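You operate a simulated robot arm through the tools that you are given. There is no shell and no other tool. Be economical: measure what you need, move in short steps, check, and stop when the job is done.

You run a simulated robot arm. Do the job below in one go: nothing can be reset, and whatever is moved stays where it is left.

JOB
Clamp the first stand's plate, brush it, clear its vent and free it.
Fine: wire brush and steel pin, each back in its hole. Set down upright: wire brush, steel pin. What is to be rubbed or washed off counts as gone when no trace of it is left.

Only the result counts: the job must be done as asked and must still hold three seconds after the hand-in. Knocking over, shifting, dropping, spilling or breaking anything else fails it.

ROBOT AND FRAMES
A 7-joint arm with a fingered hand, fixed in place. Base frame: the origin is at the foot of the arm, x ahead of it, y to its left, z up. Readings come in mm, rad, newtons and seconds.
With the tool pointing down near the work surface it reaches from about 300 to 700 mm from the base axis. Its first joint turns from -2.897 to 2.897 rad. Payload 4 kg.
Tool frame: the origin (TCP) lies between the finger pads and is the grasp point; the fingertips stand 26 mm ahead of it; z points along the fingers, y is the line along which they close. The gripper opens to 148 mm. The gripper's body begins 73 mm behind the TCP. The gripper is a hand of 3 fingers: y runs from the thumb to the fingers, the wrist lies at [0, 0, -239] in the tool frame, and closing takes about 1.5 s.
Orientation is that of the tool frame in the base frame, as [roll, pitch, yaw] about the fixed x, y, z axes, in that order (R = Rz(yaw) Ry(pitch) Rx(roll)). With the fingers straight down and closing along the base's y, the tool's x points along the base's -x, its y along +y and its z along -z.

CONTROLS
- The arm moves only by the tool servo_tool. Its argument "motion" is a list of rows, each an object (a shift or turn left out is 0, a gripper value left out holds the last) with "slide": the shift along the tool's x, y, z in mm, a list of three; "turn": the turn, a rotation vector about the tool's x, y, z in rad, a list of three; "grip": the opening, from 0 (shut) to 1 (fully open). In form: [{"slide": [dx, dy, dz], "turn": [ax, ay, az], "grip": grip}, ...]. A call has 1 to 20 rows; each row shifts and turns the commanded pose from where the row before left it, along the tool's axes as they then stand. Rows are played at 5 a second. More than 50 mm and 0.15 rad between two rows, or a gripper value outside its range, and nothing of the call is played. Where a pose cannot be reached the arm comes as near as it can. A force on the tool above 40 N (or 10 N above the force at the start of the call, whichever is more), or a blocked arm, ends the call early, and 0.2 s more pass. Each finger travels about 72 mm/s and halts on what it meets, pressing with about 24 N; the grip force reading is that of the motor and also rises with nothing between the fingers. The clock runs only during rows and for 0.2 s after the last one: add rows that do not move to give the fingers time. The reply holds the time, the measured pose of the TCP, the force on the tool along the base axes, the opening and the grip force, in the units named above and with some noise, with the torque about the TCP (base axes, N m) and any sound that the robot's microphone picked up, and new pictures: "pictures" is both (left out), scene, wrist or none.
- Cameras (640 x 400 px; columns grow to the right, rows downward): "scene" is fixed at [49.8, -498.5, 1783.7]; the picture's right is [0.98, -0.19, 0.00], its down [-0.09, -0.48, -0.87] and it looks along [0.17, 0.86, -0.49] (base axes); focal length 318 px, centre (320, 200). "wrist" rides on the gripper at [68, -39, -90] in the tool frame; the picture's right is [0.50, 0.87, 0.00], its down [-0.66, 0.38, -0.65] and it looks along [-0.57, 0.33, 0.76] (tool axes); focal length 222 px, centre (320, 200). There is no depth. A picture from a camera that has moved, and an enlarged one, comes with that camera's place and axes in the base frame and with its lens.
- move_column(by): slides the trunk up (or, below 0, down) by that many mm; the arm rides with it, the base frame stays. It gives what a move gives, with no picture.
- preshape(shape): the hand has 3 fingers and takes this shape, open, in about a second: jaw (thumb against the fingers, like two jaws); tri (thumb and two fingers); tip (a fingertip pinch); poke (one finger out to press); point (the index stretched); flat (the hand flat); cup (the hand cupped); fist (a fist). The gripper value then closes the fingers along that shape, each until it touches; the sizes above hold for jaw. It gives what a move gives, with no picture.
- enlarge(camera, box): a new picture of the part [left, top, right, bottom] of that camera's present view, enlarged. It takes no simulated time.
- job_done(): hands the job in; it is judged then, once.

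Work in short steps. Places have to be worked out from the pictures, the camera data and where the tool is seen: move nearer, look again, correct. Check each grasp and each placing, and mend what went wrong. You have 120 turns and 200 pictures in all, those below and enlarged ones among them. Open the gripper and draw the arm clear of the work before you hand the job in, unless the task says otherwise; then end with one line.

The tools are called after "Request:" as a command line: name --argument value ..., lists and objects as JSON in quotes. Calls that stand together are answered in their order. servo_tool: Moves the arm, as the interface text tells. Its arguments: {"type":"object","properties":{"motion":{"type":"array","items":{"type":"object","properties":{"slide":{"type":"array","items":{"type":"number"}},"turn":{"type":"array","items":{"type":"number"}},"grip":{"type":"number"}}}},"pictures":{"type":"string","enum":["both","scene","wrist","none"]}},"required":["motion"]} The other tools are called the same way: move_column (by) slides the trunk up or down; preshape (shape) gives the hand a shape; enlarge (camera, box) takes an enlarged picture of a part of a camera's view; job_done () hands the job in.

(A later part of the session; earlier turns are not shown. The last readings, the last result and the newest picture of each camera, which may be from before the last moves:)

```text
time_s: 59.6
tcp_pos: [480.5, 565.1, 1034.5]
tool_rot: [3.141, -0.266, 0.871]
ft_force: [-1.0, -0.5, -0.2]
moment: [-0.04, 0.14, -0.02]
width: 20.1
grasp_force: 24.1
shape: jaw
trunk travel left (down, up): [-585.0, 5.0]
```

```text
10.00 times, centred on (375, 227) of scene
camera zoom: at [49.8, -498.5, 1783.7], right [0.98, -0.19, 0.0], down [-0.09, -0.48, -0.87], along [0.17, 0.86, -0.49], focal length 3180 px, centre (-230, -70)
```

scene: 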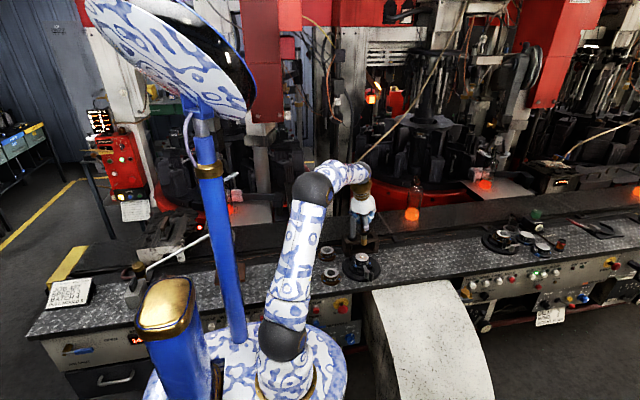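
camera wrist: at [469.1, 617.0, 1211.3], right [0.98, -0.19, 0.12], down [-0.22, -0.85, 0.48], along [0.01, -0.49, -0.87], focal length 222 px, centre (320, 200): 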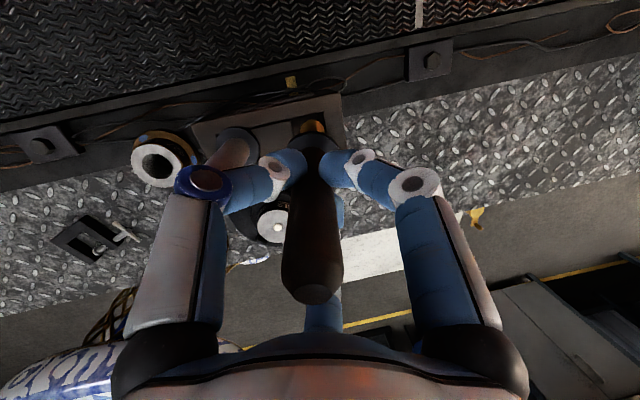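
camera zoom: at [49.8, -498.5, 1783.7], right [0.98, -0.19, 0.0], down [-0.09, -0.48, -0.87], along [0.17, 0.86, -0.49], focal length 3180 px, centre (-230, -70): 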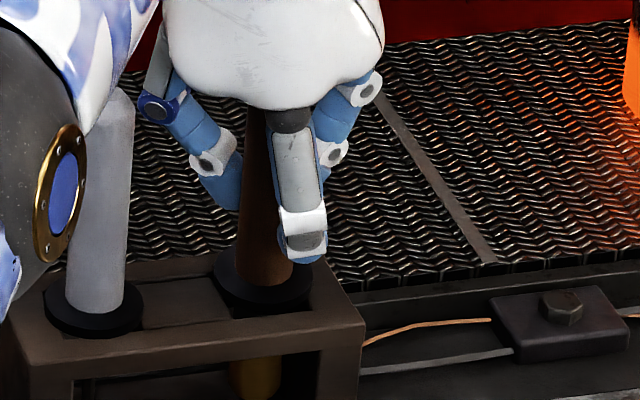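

Almost seated; a few more 1.5 mm steps.

Request:
servo_tool --motion '[{"slide": [-0.4, 0, 1.45]}, {}]' --pictures "none"

Request:
servo_tool --motion '[{"slide": [-0.4, 0, 1.45]}, {}]' --pictures "none"

Request:
enlarge --camera "scene" --box '[355, 212, 390, 247]'

```text
time_s: 60.2
tcp_pos: [480.8, 566.5, 1034.3]
tool_rot: [-3.141, -0.265, 0.873]
ft_force: [-1.8, -0.8, 1.5]
moment: [-0.06, 0.21, 0.04]
width: 20.2
grasp_force: 23.8
shape: jaw
trunk travel left (down, up): [-585.0, 5.0]
```

```text
time_s: 60.8
tcp_pos: [481.2, 566.8, 1033.3]
tool_rot: [3.141, -0.268, 0.873]
ft_force: [-1.6, 1.6, 7.9]
moment: [-0.02, 0.15, 0.0]
width: 20.3
grasp_force: 24.1
shape: jaw
trunk travel left (down, up): [-585.0, 5.0]
```

```text
11.43 times, centred on (372, 230) of scene
camera zoom: at [49.8, -498.5, 1783.7], right [0.98, -0.19, 0.0], down [-0.09, -0.48, -0.87], along [0.17, 0.86, -0.49], focal length 3634 px, centre (-280, -137)
```

zoom: 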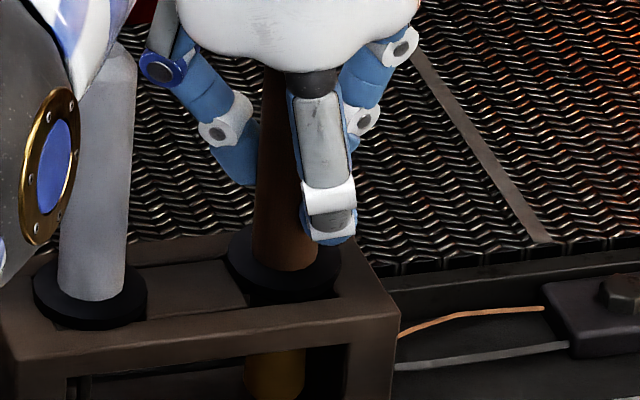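

Seated with 8 N, but compared with the original picture it stands ~1 mm right and ~3–4 mm too far back. I lift 2 mm, shift back and reseat.

Request:
servo_tool --motion '[{"slide": [0.66, 0, -2.4]}, {"slide": [-3.3, 0.8, -0.9]}, {"slide": [-0.66, 0, 2.4]}, {}]' --pictures "none"

Request:
enlarge --camera "scene" --box '[355, 212, 390, 247]'

```text
time_s: 61.8
tcp_pos: [479.3, 563.7, 1032.2]
tool_rot: [3.14, -0.267, 0.873]
ft_force: [0.2, 4.0, 12.1]
moment: [0.0, 0.14, -0.04]
width: 20.6
grasp_force: 23.8
shape: jaw
trunk travel left (down, up): [-585.0, 5.0]
```

```text
11.43 times, centred on (372, 230) of scene
camera zoom: at [49.8, -498.5, 1783.7], right [0.98, -0.19, 0.0], down [-0.09, -0.48, -0.87], along [0.17, 0.86, -0.49], focal length 3634 px, centre (-280, -137)
```

zoom: 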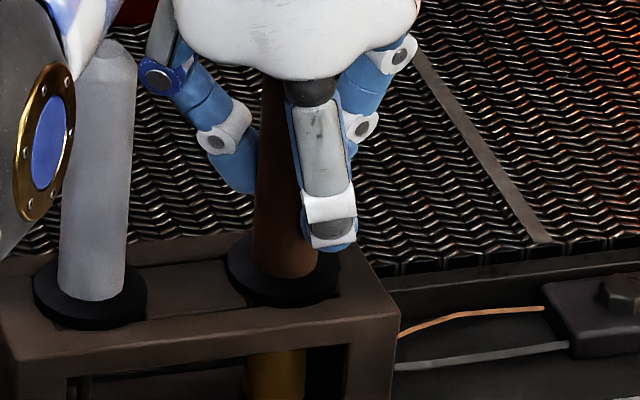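

Now it matches the original place. I release (partial opening as on approach) and check.

Request:
servo_tool --motion '[{"slide": [0.3, 0, -1], "grip": 0.15}, {"grip": 0.3}, {}, {}, {}]' --pictures "wrist"

Request:
enlarge --camera "scene" --box '[345, 202, 395, 252]'

```text
time_s: 63.0
tcp_pos: [477.4, 563.6, 1033.2]
tool_rot: [3.14, -0.265, 0.872]
ft_force: [0.0, 0.1, -0.7]
moment: [0.01, -0.01, 0.0]
width: 44.0
grasp_force: 0.1
shape: jaw
trunk travel left (down, up): [-585.0, 5.0]
camera wrist: at [474.9, 620.2, 1138.7], right [0.97, -0.19, 0.13], down [-0.23, -0.86, 0.46], along [0.03, -0.48, -0.88], focal length 222 px, centre (320, 200)
```

wrist: 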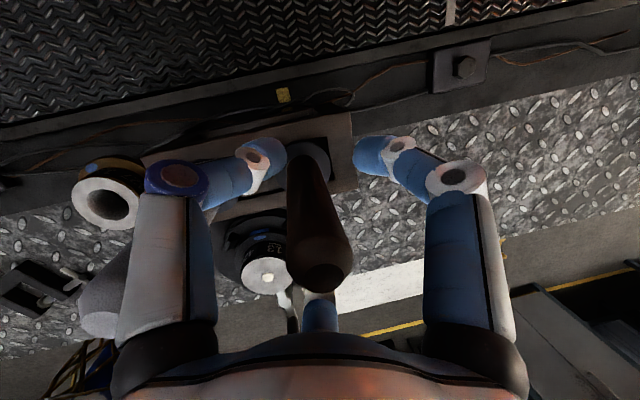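

```text
8.00 times, centred on (370, 227) of scene
camera zoom: at [49.8, -498.5, 1783.7], right [0.98, -0.19, 0.0], down [-0.09, -0.48, -0.87], along [0.17, 0.86, -0.49], focal length 2544 px, centre (-80, -16)
```

zoom: 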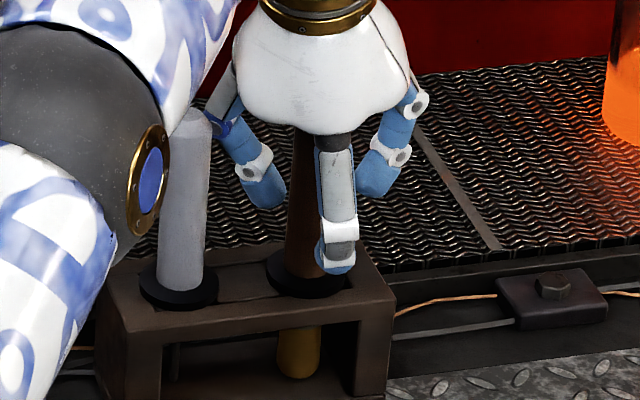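

The brush stands in its hole. I withdraw upwards, tilting back to 0.35 rad to stay within reach.

Request:
servo_tool --motion '[{"slide": [2.6, 0, -9.65], "turn": [0, 0.028, 0]}, {"slide": [2.9, 0, -9.5], "turn": [0, 0.028, 0]}, {"slide": [3.2, 0, -9.4], "turn": [0, 0.028, 0]}, {"slide": [6.84, 0, -18.8]}, {"slide": [6.84, 0, -18.8]}, {"slide": [6.84, 0, -18.8]}, {"slide": [3.4, 0, -9.4]}, {}]' --pictures "none"

Request:
enlarge --camera "scene" --box '[335, 182, 405, 252]'

```text
time_s: 64.8
tcp_pos: [480.7, 562.3, 1132.5]
tool_rot: [3.141, -0.349, 0.873]
ft_force: [-0.6, 0.0, 0.0]
moment: [-0.01, 0.03, 0.02]
width: 44.3
grasp_force: 0.1
shape: jaw
trunk travel left (down, up): [-585.0, 5.0]
```

```text
5.71 times, centred on (370, 217) of scene
camera zoom: at [49.8, -498.5, 1783.7], right [0.98, -0.19, 0.0], down [-0.09, -0.48, -0.87], along [0.17, 0.86, -0.49], focal length 1817 px, centre (34, 103)
```

zoom: 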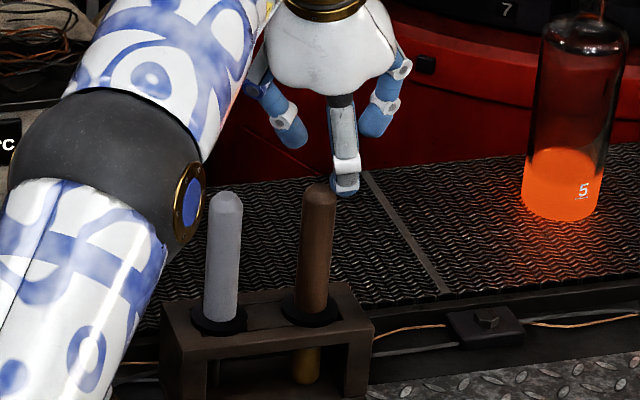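

The brush stands upright in its hole. Next the pin (grey handle, about (404,572)): I shift over above it, reduce the tilt to 0.17 and align the yaw.

Request:
servo_tool --motion '[{"slide": [-13.1, -21.8, -4.8]}, {"slide": [-13.1, -21.8, -4.8]}, {"slide": [-13.1, -21.8, -4.7]}, {"turn": [0, -0.06, 0]}, {"turn": [0, -0.06, 0]}, {"turn": [0, -0.06, 0]}, {"turn": [0, 0, -0.083]}, {}, {}]' --pictures "wrist"

Request:
enlarge --camera "wrist" --box '[220, 90, 420, 215]'

Request:
enlarge --camera "scene" --box '[335, 182, 405, 252]'

```text
time_s: 66.8
tcp_pos: [400.6, 572.8, 1132.7]
tool_rot: [3.128, -0.167, 0.955]
ft_force: [-0.1, -0.1, 0.2]
moment: [-0.01, -0.01, -0.02]
width: 44.3
grasp_force: 0.2
shape: jaw
trunk travel left (down, up): [-585.0, 5.0]
camera wrist: at [397.4, 638.2, 1233.4], right [0.99, -0.1, 0.1], down [-0.13, -0.83, 0.54], along [0.03, -0.55, -0.84], focal length 222 px, centre (320, 200)
```

wrist: 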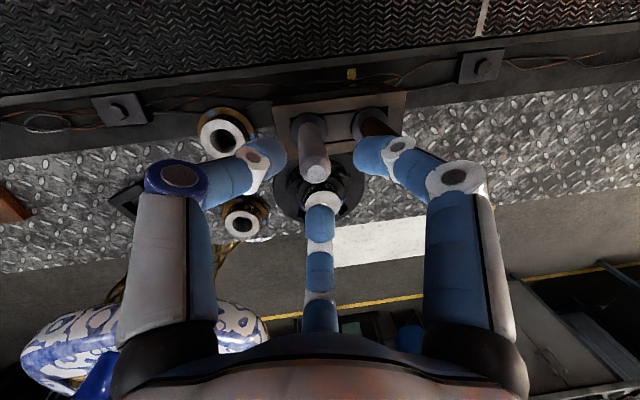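

```text
3.20 times, centred on (320, 152) of wrist
camera zoom: at [397.4, 638.2, 1233.4], right [0.99, -0.1, 0.1], down [-0.13, -0.83, 0.54], along [0.03, -0.55, -0.84], focal length 711 px, centre (320, 352)
```

zoom: 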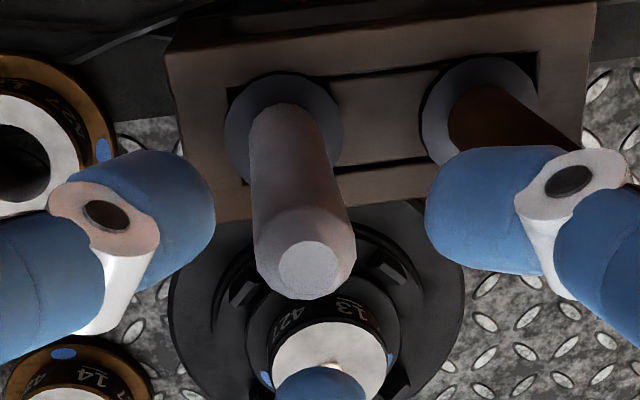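

```text
5.71 times, centred on (370, 217) of scene
camera zoom: at [49.8, -498.5, 1783.7], right [0.98, -0.19, 0.0], down [-0.09, -0.48, -0.87], along [0.17, 0.86, -0.49], focal length 1817 px, centre (34, 103)
```

zoom: 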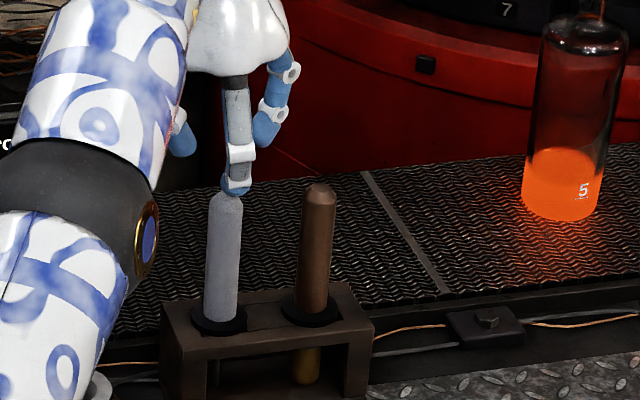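

The grey handle is at about (403,570). I correct a few mm and descend around it halfway, then check.

Request:
servo_tool --motion '[{"slide": [-1, 3.8, 0]}, {"slide": [-3, 0, 17.7]}, {"slide": [-3, 0, 17.7]}, {"slide": [-3, 0, 17.7]}, {}, {}]' --pictures "wrist"

Request:
enlarge --camera "wrist" --box '[220, 90, 420, 260]'

Request:
enlarge --camera "scene" --box '[335, 182, 405, 252]'

```text
time_s: 68.2
tcp_pos: [405.5, 571.1, 1080.0]
tool_rot: [3.127, -0.169, 0.957]
ft_force: [0.2, -0.5, 0.9]
moment: [0.02, 0.0, -0.02]
width: 44.2
grasp_force: 0.0
shape: jaw
trunk travel left (down, up): [-585.0, 5.0]
camera wrist: at [400.9, 636.3, 1179.9], right [0.99, -0.1, 0.1], down [-0.13, -0.83, 0.54], along [0.03, -0.55, -0.84], focal length 222 px, centre (320, 200)
```

wrist: 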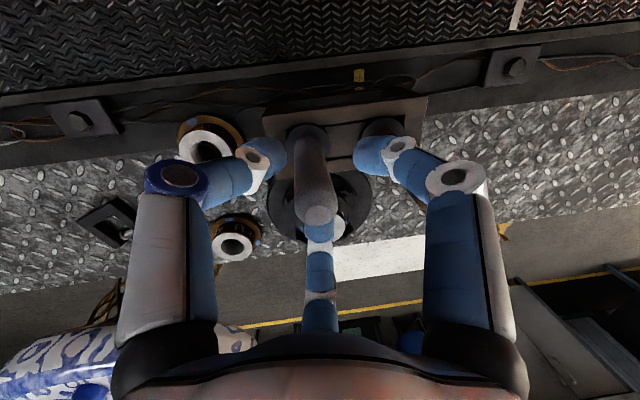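

```text
2.35 times, centred on (320, 175) of wrist
camera zoom: at [400.9, 636.3, 1179.9], right [0.99, -0.1, 0.1], down [-0.13, -0.83, 0.54], along [0.03, -0.55, -0.84], focal length 523 px, centre (320, 259)
```

zoom: 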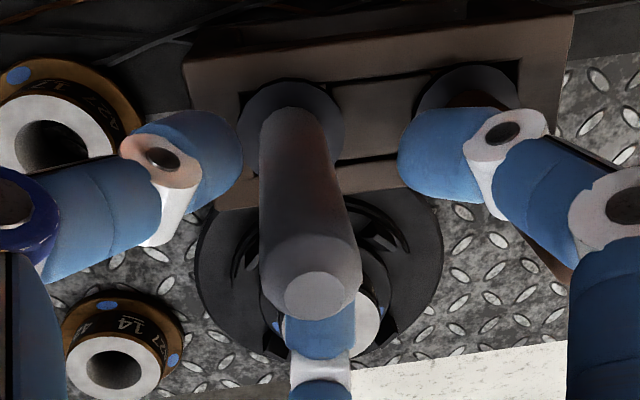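

```text
5.71 times, centred on (370, 217) of scene
camera zoom: at [49.8, -498.5, 1783.7], right [0.98, -0.19, 0.0], down [-0.09, -0.48, -0.87], along [0.17, 0.86, -0.49], focal length 1817 px, centre (34, 103)
```

zoom: 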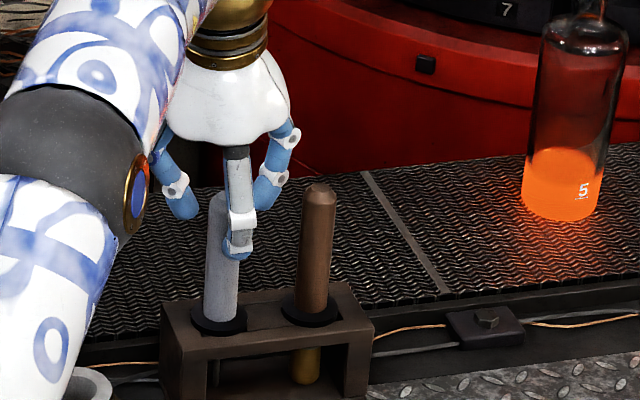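

The handle sits ~4 mm nearer the thumb; I centre and descend to z≈1030, then close.

Request:
servo_tool --motion '[{"slide": [0, -4, 0]}, {"slide": [-2.8, 0, 16.5]}, {"slide": [-2.8, 0, 16.5]}, {"slide": [-2.8, 0, 16.5]}, {}, {"grip": 0}, {}, {}, {}, {}, {}]' --pictures "wrist"

Request:
enlarge --camera "scene" --box '[335, 192, 395, 252]'

```text
time_s: 70.6
tcp_pos: [402.9, 571.7, 1026.7]
tool_rot: [3.128, -0.167, 0.957]
ft_force: [0.2, -0.3, 0.0]
moment: [-0.03, -0.02, -0.01]
width: 18.3
grasp_force: 24.5
shape: jaw
trunk travel left (down, up): [-585.0, 5.0]
camera wrist: at [398.3, 637.3, 1128.9], right [0.99, -0.1, 0.1], down [-0.13, -0.83, 0.54], along [0.03, -0.55, -0.84], focal length 222 px, centre (320, 200)
```

wrist: 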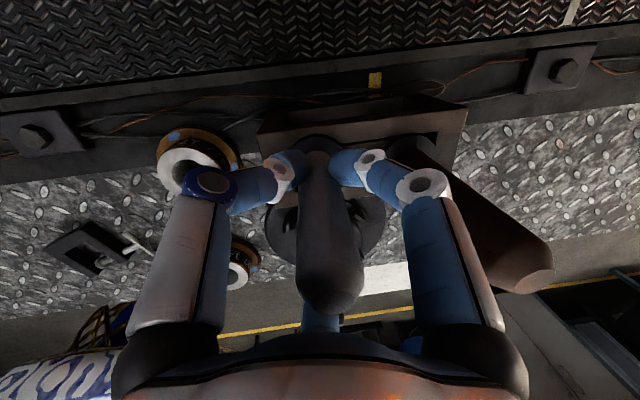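

```text
6.67 times, centred on (365, 222) of scene
camera zoom: at [49.8, -498.5, 1783.7], right [0.98, -0.19, 0.0], down [-0.09, -0.48, -0.87], along [0.17, 0.86, -0.49], focal length 2120 px, centre (20, 53)
```

zoom: 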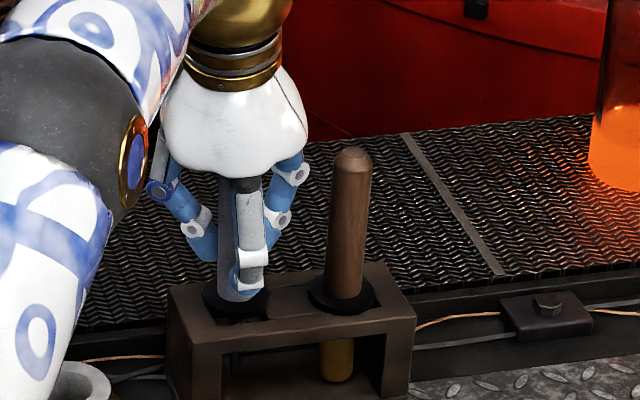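

Grasped. I lift the pin straight up ~80 mm.

Request:
servo_tool --motion '[{"slide": [1.7, 0, -9.9]}, {"slide": [3.3, 0, -19.7]}, {"slide": [3.3, 0, -19.7]}, {"slide": [3.3, 0, -19.7]}, {"slide": [2, 0, -11.8]}, {}]' --pictures "none"

Request:
enlarge --camera "scene" --box '[335, 182, 395, 252]'

```text
time_s: 72.0
tcp_pos: [401.4, 572.5, 1110.2]
tool_rot: [3.128, -0.166, 0.957]
ft_force: [0.1, 0.8, -1.3]
moment: [0.01, 0.0, -0.02]
width: 18.3
grasp_force: 24.4
shape: jaw
trunk travel left (down, up): [-585.0, 5.0]
```

```text
5.71 times, centred on (365, 217) of scene
camera zoom: at [49.8, -498.5, 1783.7], right [0.98, -0.19, 0.0], down [-0.09, -0.48, -0.87], along [0.17, 0.86, -0.49], focal length 1817 px, centre (63, 103)
```

zoom: 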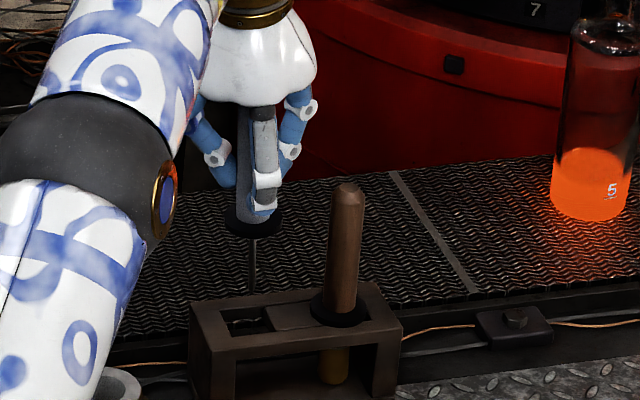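

I zoom to find the pin's tip.

Request:
enlarge --camera "scene" --box '[365, 215, 393, 245]'

Request:
enlarge --camera "scene" --box '[350, 210, 380, 250]'

```text
13.33 times, centred on (379, 230) of scene
camera zoom: at [49.8, -498.5, 1783.7], right [0.98, -0.19, 0.0], down [-0.09, -0.48, -0.87], along [0.17, 0.86, -0.49], focal length 4240 px, centre (-467, -200)
```

zoom: 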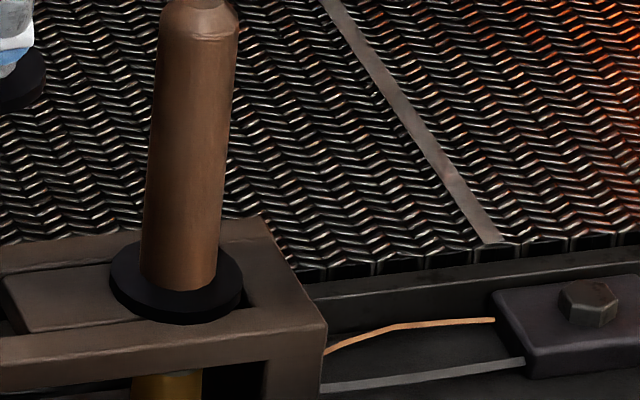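

```text
10.00 times, centred on (365, 230) of scene
camera zoom: at [49.8, -498.5, 1783.7], right [0.98, -0.19, 0.0], down [-0.09, -0.48, -0.87], along [0.17, 0.86, -0.49], focal length 3180 px, centre (-130, -100)
```

zoom: 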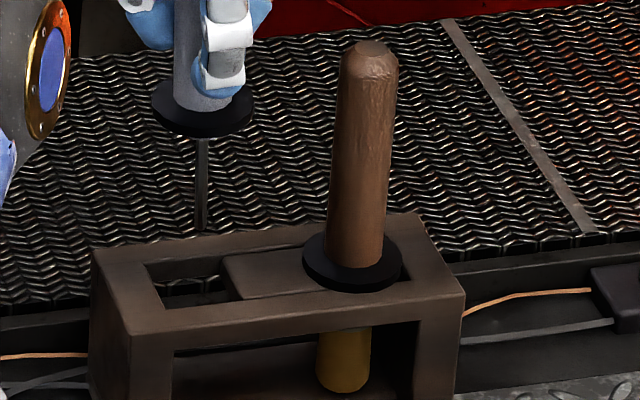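

The pin is ~46 mm long below its collar, tip ≈113 mm below TCP, leaning ~3°. I straighten it by 0.06 rad and carry it over the plate.

Request:
servo_tool --motion '[{"slide": [-12, 9.6, -0.6]}, {"slide": [-11.8, 9.7, -0.7], "turn": [0, -0.03, 0]}, {"slide": [-23.75, 19.25, -1.3], "turn": [0, -0.03, 0]}, {"slide": [-23.75, 19.25, -1.3]}, {"slide": [-23.75, 19.25, -1.3]}, {}, {}]' --pictures "wrist"

Request:
enlarge --camera "scene" --box '[345, 220, 385, 270]'

Request:
enlarge --camera "wrist" --box '[260, 90, 380, 180]'

```text
time_s: 73.6
tcp_pos: [407.7, 448.9, 1104.5]
tool_rot: [3.128, -0.109, 0.953]
ft_force: [0.5, -0.4, -0.9]
moment: [0.01, -0.01, 0.02]
width: 18.0
grasp_force: 24.1
shape: jaw
trunk travel left (down, up): [-585.0, 5.0]
camera wrist: at [408.0, 518.5, 1202.3], right [0.99, -0.1, 0.07], down [-0.12, -0.8, 0.58], along [0.0, -0.59, -0.81], focal length 222 px, centre (320, 200)
```

wrist: 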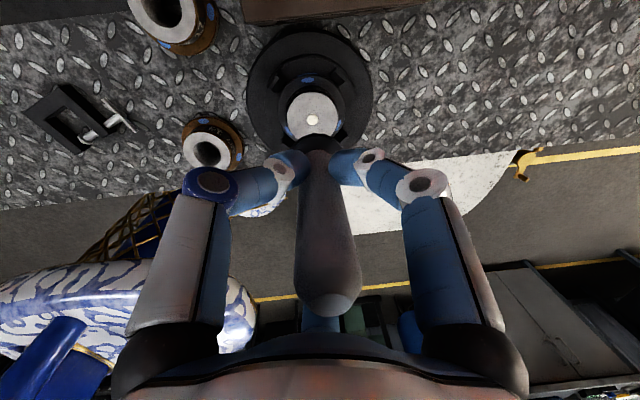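

```text
8.00 times, centred on (365, 245) of scene
camera zoom: at [49.8, -498.5, 1783.7], right [0.98, -0.19, 0.0], down [-0.09, -0.48, -0.87], along [0.17, 0.86, -0.49], focal length 2544 px, centre (-40, -160)
```

zoom: 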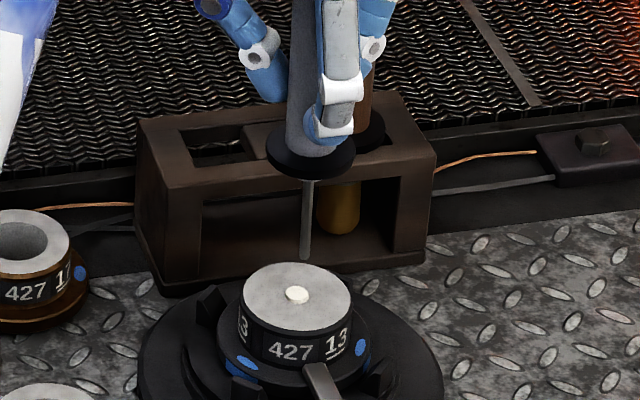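

```text
4.44 times, centred on (320, 135) of wrist
camera zoom: at [408.0, 518.5, 1202.3], right [0.99, -0.1, 0.07], down [-0.12, -0.8, 0.58], along [0.0, -0.59, -0.81], focal length 987 px, centre (320, 489)
```

zoom: 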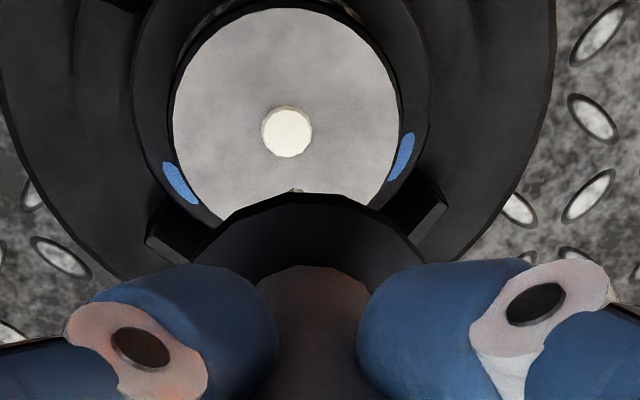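

Triangulating: pin tip (409.7,445.6,992.7), plug top (409.3,450.4,966.3). I shift 4.8 mm in +y and descend 18 mm, then verify.

Request:
servo_tool --motion '[{"slide": [3.7, -3.1, 0.4]}, {"slide": [-1.0, -0.1, 8.9]}, {"slide": [-1.0, -0.1, 8.9]}, {}, {}]' --pictures "none"

Request:
enlarge --camera "scene" --box '[350, 240, 378, 268]'

Request:
enlarge --camera "wrist" --box '[260, 90, 380, 180]'

```text
time_s: 74.8
tcp_pos: [407.8, 454.6, 1088.2]
tool_rot: [3.126, -0.108, 0.954]
ft_force: [0.9, 1.0, 0.7]
moment: [0.05, -0.04, -0.03]
width: 18.4
grasp_force: 23.8
shape: jaw
trunk travel left (down, up): [-585.0, 5.0]
```

```text
14.29 times, centred on (364, 254) of scene
camera zoom: at [49.8, -498.5, 1783.7], right [0.98, -0.19, 0.0], down [-0.09, -0.48, -0.87], along [0.17, 0.86, -0.49], focal length 4543 px, centre (-309, -571)
```

zoom: 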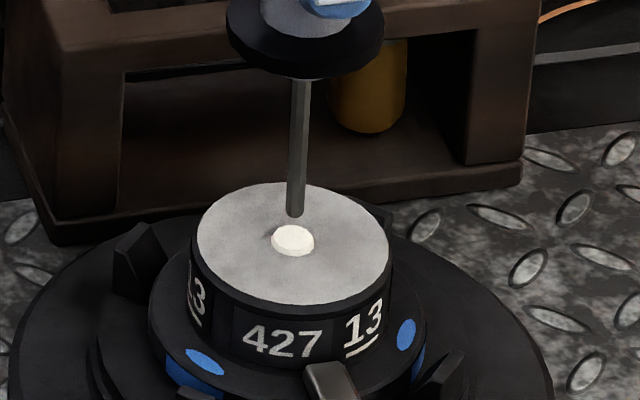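

```text
4.44 times, centred on (320, 135) of wrist
camera zoom: at [407.4, 523.6, 1184.5], right [0.99, -0.1, 0.07], down [-0.12, -0.8, 0.58], along [0.0, -0.59, -0.81], focal length 987 px, centre (320, 489)
```

zoom: 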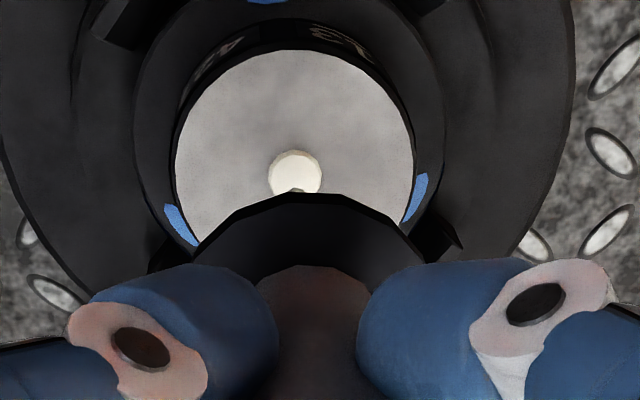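

Both views agree the tip is over the plug, ~7–8 mm above. I descend gently to contact.

Request:
servo_tool --motion '[{"slide": [-0.33, -0.05, 3]}, {"slide": [-0.33, -0.05, 3]}, {"slide": [-0.2, 0, 1.5]}, {}]' --pictures "none"

Request:
enlarge --camera "scene" --box '[350, 240, 378, 268]'

Request:
enlarge --camera "wrist" --box '[280, 100, 350, 150]'

```text
time_s: 75.8
tcp_pos: [407.9, 453.3, 1079.5]
tool_rot: [3.127, -0.107, 0.954]
ft_force: [0.5, -0.9, -0.5]
moment: [0.01, -0.02, 0.0]
width: 18.2
grasp_force: 23.6
shape: jaw
trunk travel left (down, up): [-585.0, 5.0]
```

```text
14.29 times, centred on (364, 254) of scene
camera zoom: at [49.8, -498.5, 1783.7], right [0.98, -0.19, 0.0], down [-0.09, -0.48, -0.87], along [0.17, 0.86, -0.49], focal length 4543 px, centre (-309, -571)
```

zoom: 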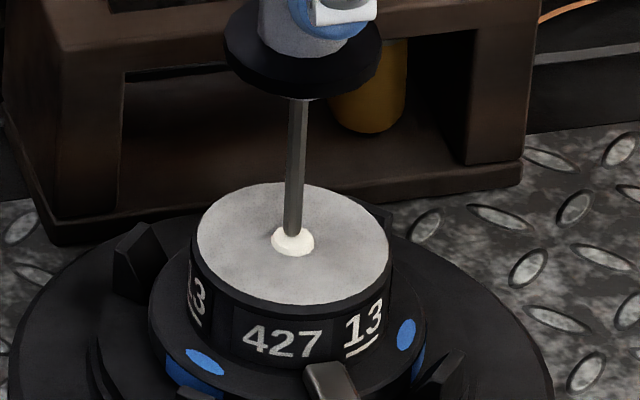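

```text
8.00 times, centred on (315, 125) of wrist
camera zoom: at [407.4, 524.7, 1176.9], right [0.99, -0.1, 0.07], down [-0.12, -0.8, 0.58], along [0.0, -0.59, -0.81], focal length 1777 px, centre (360, 800)
```

zoom: 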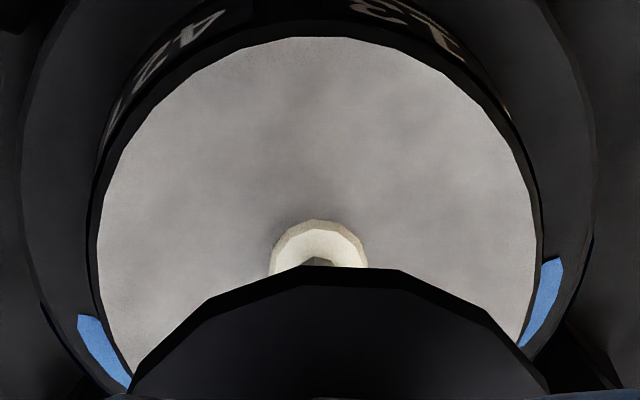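

The tip sits on the plug's centre in both views. I push down in small steps.

Request:
servo_tool --motion '[{"slide": [-0.22, -0.03, 2]}, {"slide": [-0.22, -0.03, 2]}, {}]' --pictures "none"

Request:
servo_tool --motion '[{"slide": [-0.22, -0.03, 2]}, {"slide": [-0.22, -0.03, 2]}, {}]' --pictures "none"

Request:
enlarge --camera "scene" --box '[350, 240, 378, 268]'

```text
time_s: 76.6
tcp_pos: [408.2, 455.3, 1075.4]
tool_rot: [3.129, -0.111, 0.957]
ft_force: [-0.3, 0.6, 5.4]
moment: [0.03, -0.01, -0.04]
width: 18.4
grasp_force: 23.7
shape: jaw
trunk travel left (down, up): [-585.0, 5.0]
```

```text
time_s: 77.4
tcp_pos: [407.7, 453.4, 1073.2]
tool_rot: [3.128, -0.114, 0.955]
ft_force: [-0.7, 0.4, 32.1]
moment: [0.0, 0.02, 0.03]
width: 19.7
grasp_force: 23.7
shape: jaw
trunk travel left (down, up): [-585.0, 5.0]
```

```text
14.29 times, centred on (364, 254) of scene
camera zoom: at [49.8, -498.5, 1783.7], right [0.98, -0.19, 0.0], down [-0.09, -0.48, -0.87], along [0.17, 0.86, -0.49], focal length 4543 px, centre (-309, -571)
```

zoom: 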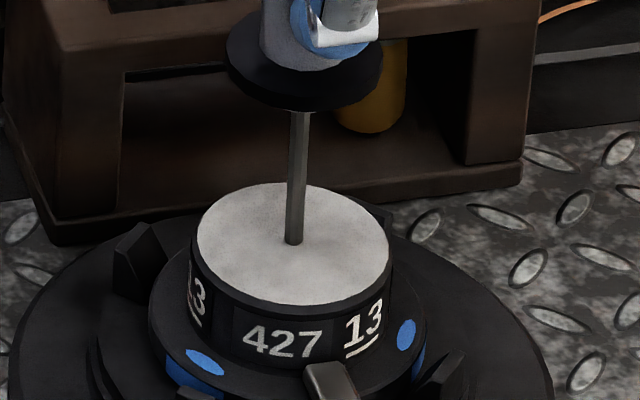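

The plug has vanished; the pin now rests on something firm at 32 N. I lift off and inspect.

Request:
servo_tool --motion '[{"slide": [0.65, 0.1, -6]}, {"slide": [1.6, 0.2, -15]}, {"slide": [2.2, 0.3, -20]}, {}]' --pictures "none"

Request:
enlarge --camera "scene" --box '[350, 248, 374, 268]'

Request:
enlarge --camera "wrist" --box '[260, 80, 380, 160]'

Request:
enlarge --camera "scene" --box '[335, 190, 405, 290]'

```text
time_s: 78.4
tcp_pos: [409.7, 455.8, 1110.3]
tool_rot: [3.127, -0.107, 0.955]
ft_force: [-0.7, -0.4, -1.0]
moment: [0.03, 0.0, -0.03]
width: 19.2
grasp_force: 24.1
shape: jaw
trunk travel left (down, up): [-585.0, 5.0]
```

```text
16.00 times, centred on (362, 258) of scene
camera zoom: at [49.8, -498.5, 1783.7], right [0.98, -0.19, 0.0], down [-0.09, -0.48, -0.87], along [0.17, 0.86, -0.49], focal length 5088 px, centre (-352, -728)
```

zoom: 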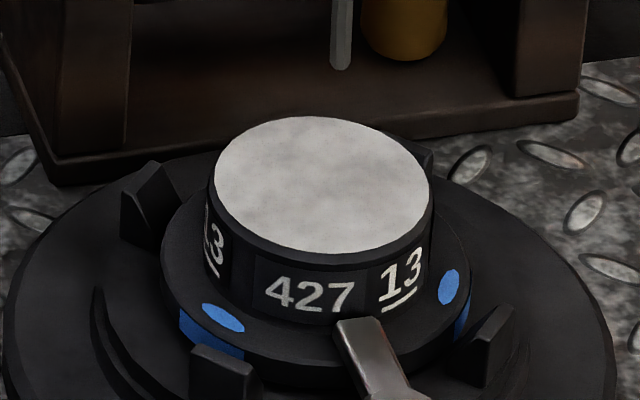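

```text
5.00 times, centred on (320, 120) of wrist
camera zoom: at [409.2, 524.7, 1208.9], right [0.99, -0.1, 0.07], down [-0.12, -0.8, 0.58], along [0.0, -0.59, -0.81], focal length 1111 px, centre (320, 600)
```

zoom: 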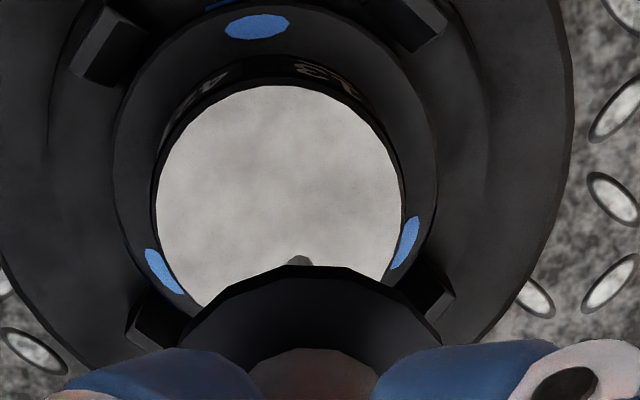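

```text
4.00 times, centred on (370, 240) of scene
camera zoom: at [49.8, -498.5, 1783.7], right [0.98, -0.19, 0.0], down [-0.09, -0.48, -0.87], along [0.17, 0.86, -0.49], focal length 1272 px, centre (120, 40)
```

zoom: 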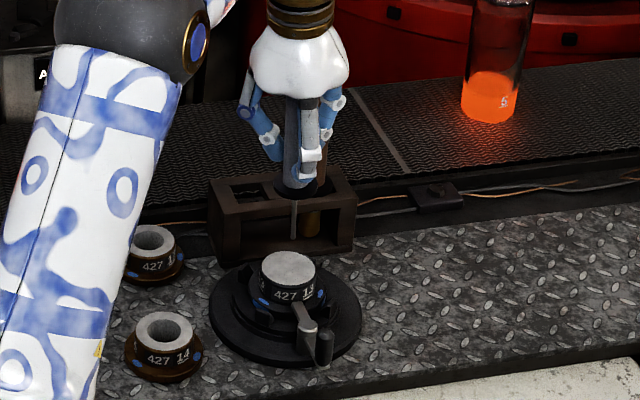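

The vent is clear and the plate clean. I carry the pin back over its hole (left opening).

Request:
servo_tool --motion '[{"slide": [21.3, -17.9, 2.1], "turn": [0, 0.01, 0]}, {"slide": [21.3, -17.9, 2.1], "turn": [0, 0.01, 0]}, {"slide": [21.3, -17.9, 2.1], "turn": [0, 0.01, 0]}, {"slide": [21.3, -18, 2.1], "turn": [0, 0.01, 0]}, {}, {}]' --pictures "none"

Request:
enlarge --camera "scene" --box '[350, 210, 380, 250]'

Request:
enlarge --camera "wrist" --box '[260, 80, 380, 180]'

```text
time_s: 79.8
tcp_pos: [399.8, 568.8, 1113.4]
tool_rot: [3.128, -0.15, 0.955]
ft_force: [-0.7, -0.3, -0.6]
moment: [0.0, 0.0, -0.02]
width: 18.9
grasp_force: 23.7
shape: jaw
trunk travel left (down, up): [-585.0, 5.0]
```

```text
10.00 times, centred on (365, 230) of scene
camera zoom: at [49.8, -498.5, 1783.7], right [0.98, -0.19, 0.0], down [-0.09, -0.48, -0.87], along [0.17, 0.86, -0.49], focal length 3180 px, centre (-130, -100)
```

zoom: 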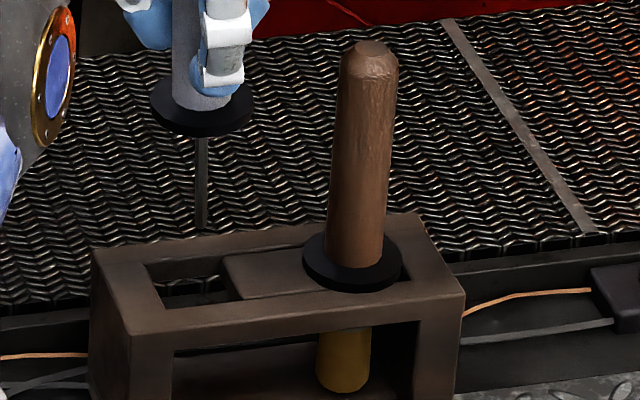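

```text
4.00 times, centred on (320, 130) of wrist
camera zoom: at [396.7, 634.9, 1212.6], right [0.99, -0.1, 0.09], down [-0.13, -0.82, 0.56], along [0.02, -0.56, -0.83], focal length 888 px, centre (320, 480)
```

zoom: 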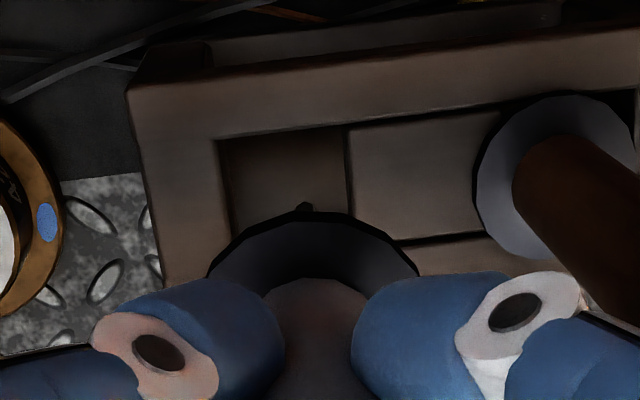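

The tip is over the left opening (33 mm wide, ample). I descend 35 mm into it.

Request:
servo_tool --motion '[{"slide": [-2.8, -1.3, 11.7]}, {"slide": [-1.8, 0, 11.7]}, {"slide": [-1.8, 0, 11.7]}, {}]' --pictures "none"

Request:
enlarge --camera "scene" --box '[350, 210, 380, 250]'

```text
time_s: 80.8
tcp_pos: [397.9, 566.3, 1077.7]
tool_rot: [3.129, -0.149, 0.956]
ft_force: [0.4, -1.0, -0.6]
moment: [0.01, 0.03, 0.02]
width: 18.9
grasp_force: 24.1
shape: jaw
trunk travel left (down, up): [-585.0, 5.0]
```

```text
10.00 times, centred on (365, 230) of scene
camera zoom: at [49.8, -498.5, 1783.7], right [0.98, -0.19, 0.0], down [-0.09, -0.48, -0.87], along [0.17, 0.86, -0.49], focal length 3180 px, centre (-130, -100)
```

zoom: 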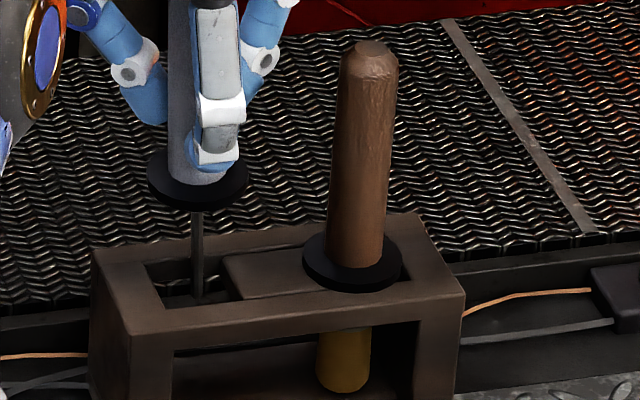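

The pin is inside. I descend further while straightening it and moving slightly outward.

Request:
servo_tool --motion '[{"slide": [0, 0, 10.05], "turn": [0, -0.01, 0]}, {"slide": [0, 0, 10.05], "turn": [0, -0.01, 0]}, {"slide": [0, 0, 10.05], "turn": [0, -0.01, 0]}, {"slide": [0, 0, 10.05], "turn": [0, -0.01, 0]}, {}]' --pictures "none"

Request:
enlarge --camera "scene" --box '[350, 210, 380, 250]'

```text
time_s: 82.0
tcp_pos: [401.2, 568.4, 1037.0]
tool_rot: [3.127, -0.109, 0.953]
ft_force: [-0.6, -0.5, 0.0]
moment: [0.0, -0.01, -0.01]
width: 18.9
grasp_force: 24.3
shape: jaw
trunk travel left (down, up): [-585.0, 5.0]
```

```text
10.00 times, centred on (365, 230) of scene
camera zoom: at [49.8, -498.5, 1783.7], right [0.98, -0.19, 0.0], down [-0.09, -0.48, -0.87], along [0.17, 0.86, -0.49], focal length 3180 px, centre (-130, -100)
```

zoom: 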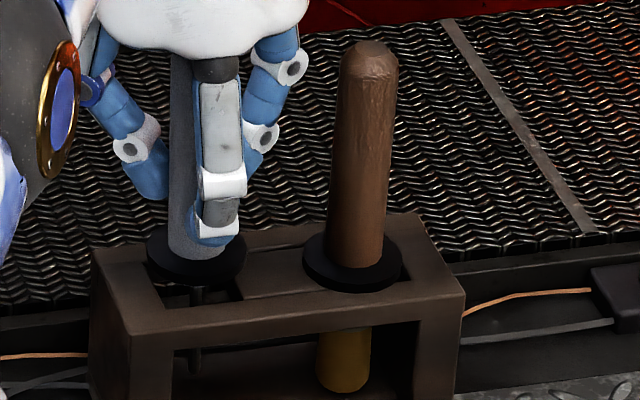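

Collar needs ~11 mm more to its original place, x aligned. I lower it on.

Request:
servo_tool --motion '[{"slide": [-0.5, 0, 5]}, {"slide": [-0.4, 0, 4]}, {}]' --pictures "none"

Request:
servo_tool --motion '[{"slide": [-0.16, 0, 1.5]}, {}]' --pictures "none"

Request:
servo_tool --motion '[{"slide": [-0.16, 0, 1.5]}, {}]' --pictures "none"

Request:
enlarge --camera "scene" --box '[350, 210, 380, 250]'

```text
time_s: 82.8
tcp_pos: [401.2, 569.1, 1029.0]
tool_rot: [3.128, -0.11, 0.954]
ft_force: [0.3, -0.2, -0.1]
moment: [0.04, -0.02, -0.01]
width: 18.9
grasp_force: 23.5
shape: jaw
trunk travel left (down, up): [-585.0, 5.0]
```

```text
time_s: 83.4
tcp_pos: [403.7, 568.7, 1026.6]
tool_rot: [3.127, -0.108, 0.955]
ft_force: [0.2, -1.0, -0.7]
moment: [0.02, 0.03, -0.01]
width: 19.1
grasp_force: 23.9
shape: jaw
trunk travel left (down, up): [-585.0, 5.0]
```

```text
time_s: 84.0
tcp_pos: [402.2, 569.4, 1026.9]
tool_rot: [3.128, -0.11, 0.955]
ft_force: [0.6, -0.5, 6.2]
moment: [-0.01, 0.02, 0.0]
width: 19.1
grasp_force: 23.9
shape: jaw
trunk travel left (down, up): [-585.0, 5.0]
```

```text
10.00 times, centred on (365, 230) of scene
camera zoom: at [49.8, -498.5, 1783.7], right [0.98, -0.19, 0.0], down [-0.09, -0.48, -0.87], along [0.17, 0.86, -0.49], focal length 3180 px, centre (-130, -100)
```

zoom: 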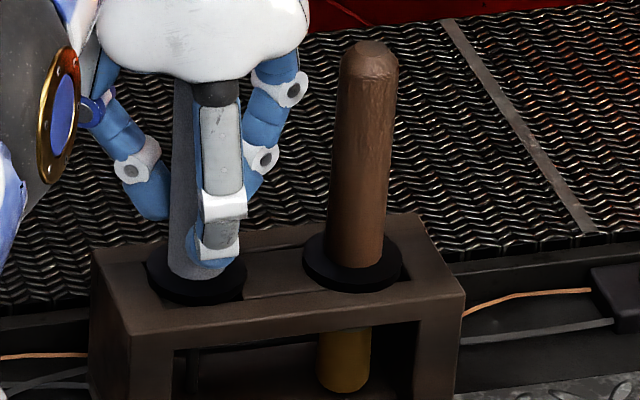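

Seated at its original place (6 N). I release and withdraw upward with a slight tilt for reach.

Request:
servo_tool --motion '[{"slide": [0.1, 0, -0.8], "grip": 0.15}, {"grip": 0.3}, {}, {}, {}]' --pictures "none"

Request:
servo_tool --motion '[{"slide": [1.3, 0, -9.9], "turn": [0, 0.02, 0]}, {"slide": [1.5, 0, -9.9], "turn": [0, 0.02, 0]}, {"slide": [1.8, 0, -9.9], "turn": [0, 0.03, 0]}, {"slide": [3.6, 0, -19.7]}, {"slide": [3.6, 0, -19.7]}, {"slide": [3.6, 0, -19.7]}, {"slide": [2.7, 0, -14.8]}, {}]' --pictures "none"

Request:
enlarge --camera "scene" --box '[340, 190, 390, 255]'

```text
time_s: 85.2
tcp_pos: [402.9, 569.4, 1027.0]
tool_rot: [3.127, -0.108, 0.955]
ft_force: [0.5, -0.3, 0.3]
moment: [0.02, -0.01, 0.01]
width: 43.9
grasp_force: 0.0
shape: jaw
trunk travel left (down, up): [-585.0, 5.0]
```

```text
time_s: 87.0
tcp_pos: [401.2, 571.2, 1130.6]
tool_rot: [3.126, -0.176, 0.956]
ft_force: [1.0, 0.1, -0.4]
moment: [0.03, 0.0, -0.01]
width: 43.8
grasp_force: 0.0
shape: jaw
trunk travel left (down, up): [-585.0, 5.0]
```

```text
6.15 times, centred on (365, 222) of scene
camera zoom: at [49.8, -498.5, 1783.7], right [0.98, -0.19, 0.0], down [-0.09, -0.48, -0.87], along [0.17, 0.86, -0.49], focal length 1957 px, centre (43, 62)
```

zoom: 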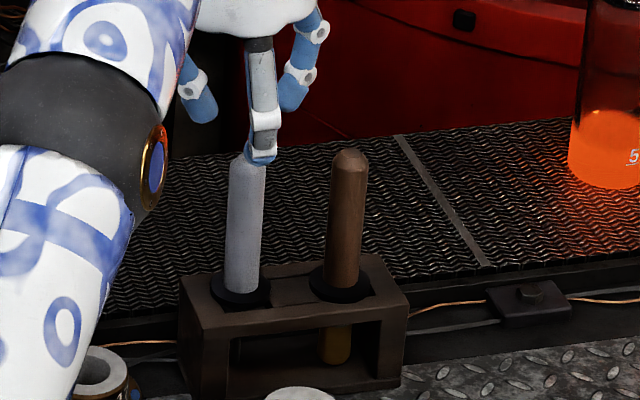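

Both tools stand in their holes. Now to free the plate: I move the hand away from the rack to in front of the stand and level it.

Request:
servo_tool --motion '[{"slide": [-24.5, 23.5, -4.35]}, {"slide": [-24.5, 23.5, -4.35]}, {"slide": [-24.5, 23.5, -4.35]}, {"slide": [-24.5, 23.5, -4.35]}, {"slide": [-24.5, 23.5, -4.35]}, {"slide": [-24.5, 23.5, -4.35]}, {"slide": [-24.5, 23.5, -4.35]}, {"slide": [-24.5, 23.5, -4.35]}, {"turn": [0, -0.088, 0]}, {"turn": [0.015, -0.088, 0]}, {}]' --pictures "none"

Request:
preshape --shape "poke"

Request:
servo_tool --motion '[{"turn": [0, 0, -0.1457]}, {"turn": [0, 0, -0.1457]}, {"turn": [0, 0, -0.1457]}, {"turn": [0, 0, -0.1457]}, {"turn": [0, 0, -0.1457]}, {"turn": [0, 0, -0.1457]}, {"turn": [0, 0, -0.1457]}, {"turn": [0, 0, -0.1457]}, {"turn": [0, 0, -0.1457]}, {"turn": [0, 0, -0.1457]}, {"turn": [0, 0, -0.1457]}, {"turn": [0, 0, -0.1457]}, {"turn": [0, 0, -0.1457]}, {"turn": [0, 0, -0.1457]}, {"turn": [0, 0, -0.1457]}, {}]'

```text
time_s: 89.4
tcp_pos: [440.1, 300.7, 1133.2]
tool_rot: [-3.14, 0.0, 0.955]
ft_force: [-0.3, -0.2, 0.6]
moment: [0.0, 0.02, 0.01]
width: 43.9
grasp_force: 0.0
shape: jaw
trunk travel left (down, up): [-585.0, 5.0]
```

```text
time_s: 90.3
tcp_pos: [439.7, 299.6, 1133.9]
tool_rot: [-3.139, 0.0, 0.954]
ft_force: [-0.7, -0.2, 0.0]
moment: [-0.01, 0.0, 0.0]
width: 0.2
grasp_force: 0.0
shape: poke
trunk travel left (down, up): [-585.0, 5.0]
```

```text
time_s: 93.7
tcp_pos: [438.9, 300.3, 1134.5]
tool_rot: [3.141, 0.001, -3.14]
ft_force: [1.0, 0.2, 0.3]
moment: [0.0, 0.03, -0.02]
width: 0.0
grasp_force: 0.1
shape: poke
trunk travel left (down, up): [-585.0, 5.0]
camera wrist: at [371.8, 261.0, 1224.7], right [-0.5, 0.87, 0.0], down [0.65, 0.38, 0.65], along [0.57, 0.33, -0.76], focal length 222 px, centre (320, 200)
```

scene: 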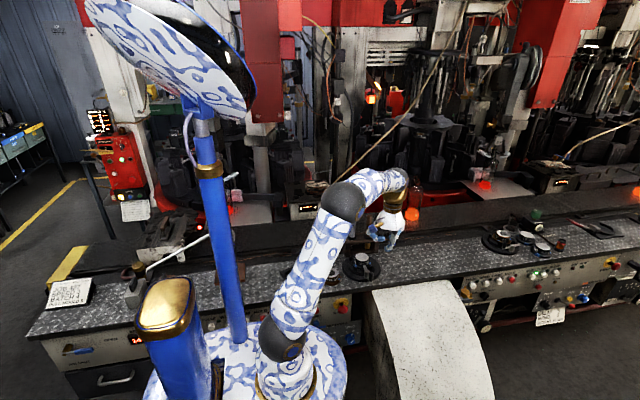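
wrist: 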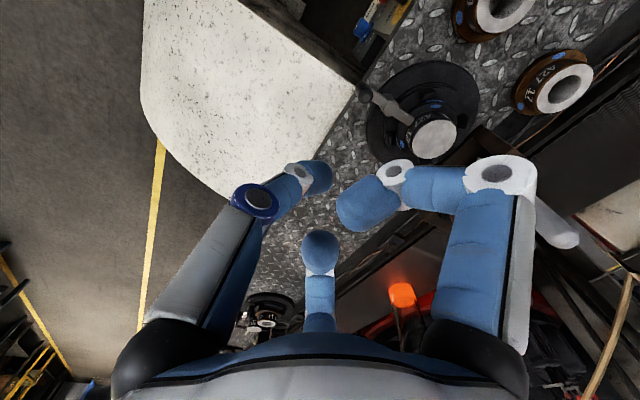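

The lever knob is visible near (366,92) in the wrist view; I enlarge both views to locate it.

Request:
enlarge --camera "wrist" --box '[320, 50, 480, 180]'

Request:
enlarge --camera "scene" --box '[335, 225, 405, 290]'

```text
3.08 times, centred on (400, 115) of wrist
camera zoom: at [371.8, 261.0, 1224.7], right [-0.5, 0.87, 0.0], down [0.65, 0.38, 0.65], along [0.57, 0.33, -0.76], focal length 684 px, centre (74, 462)
```

zoom: 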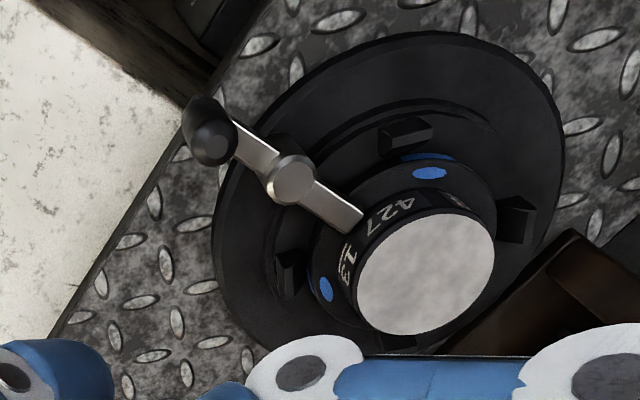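

```text
6.15 times, centred on (370, 258) of scene
camera zoom: at [49.8, -498.5, 1783.7], right [0.98, -0.19, 0.0], down [-0.09, -0.48, -0.87], along [0.17, 0.86, -0.49], focal length 1957 px, centre (12, -154)
```

zoom: 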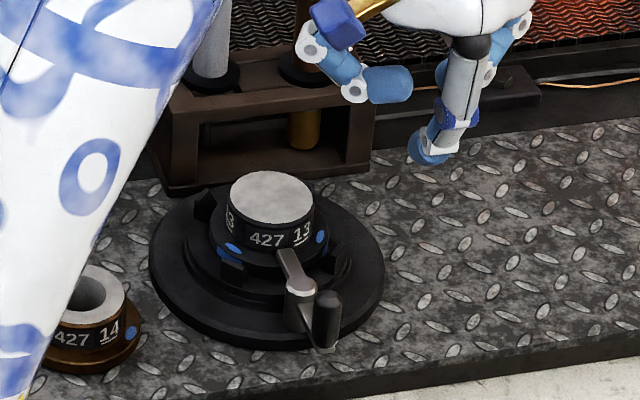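

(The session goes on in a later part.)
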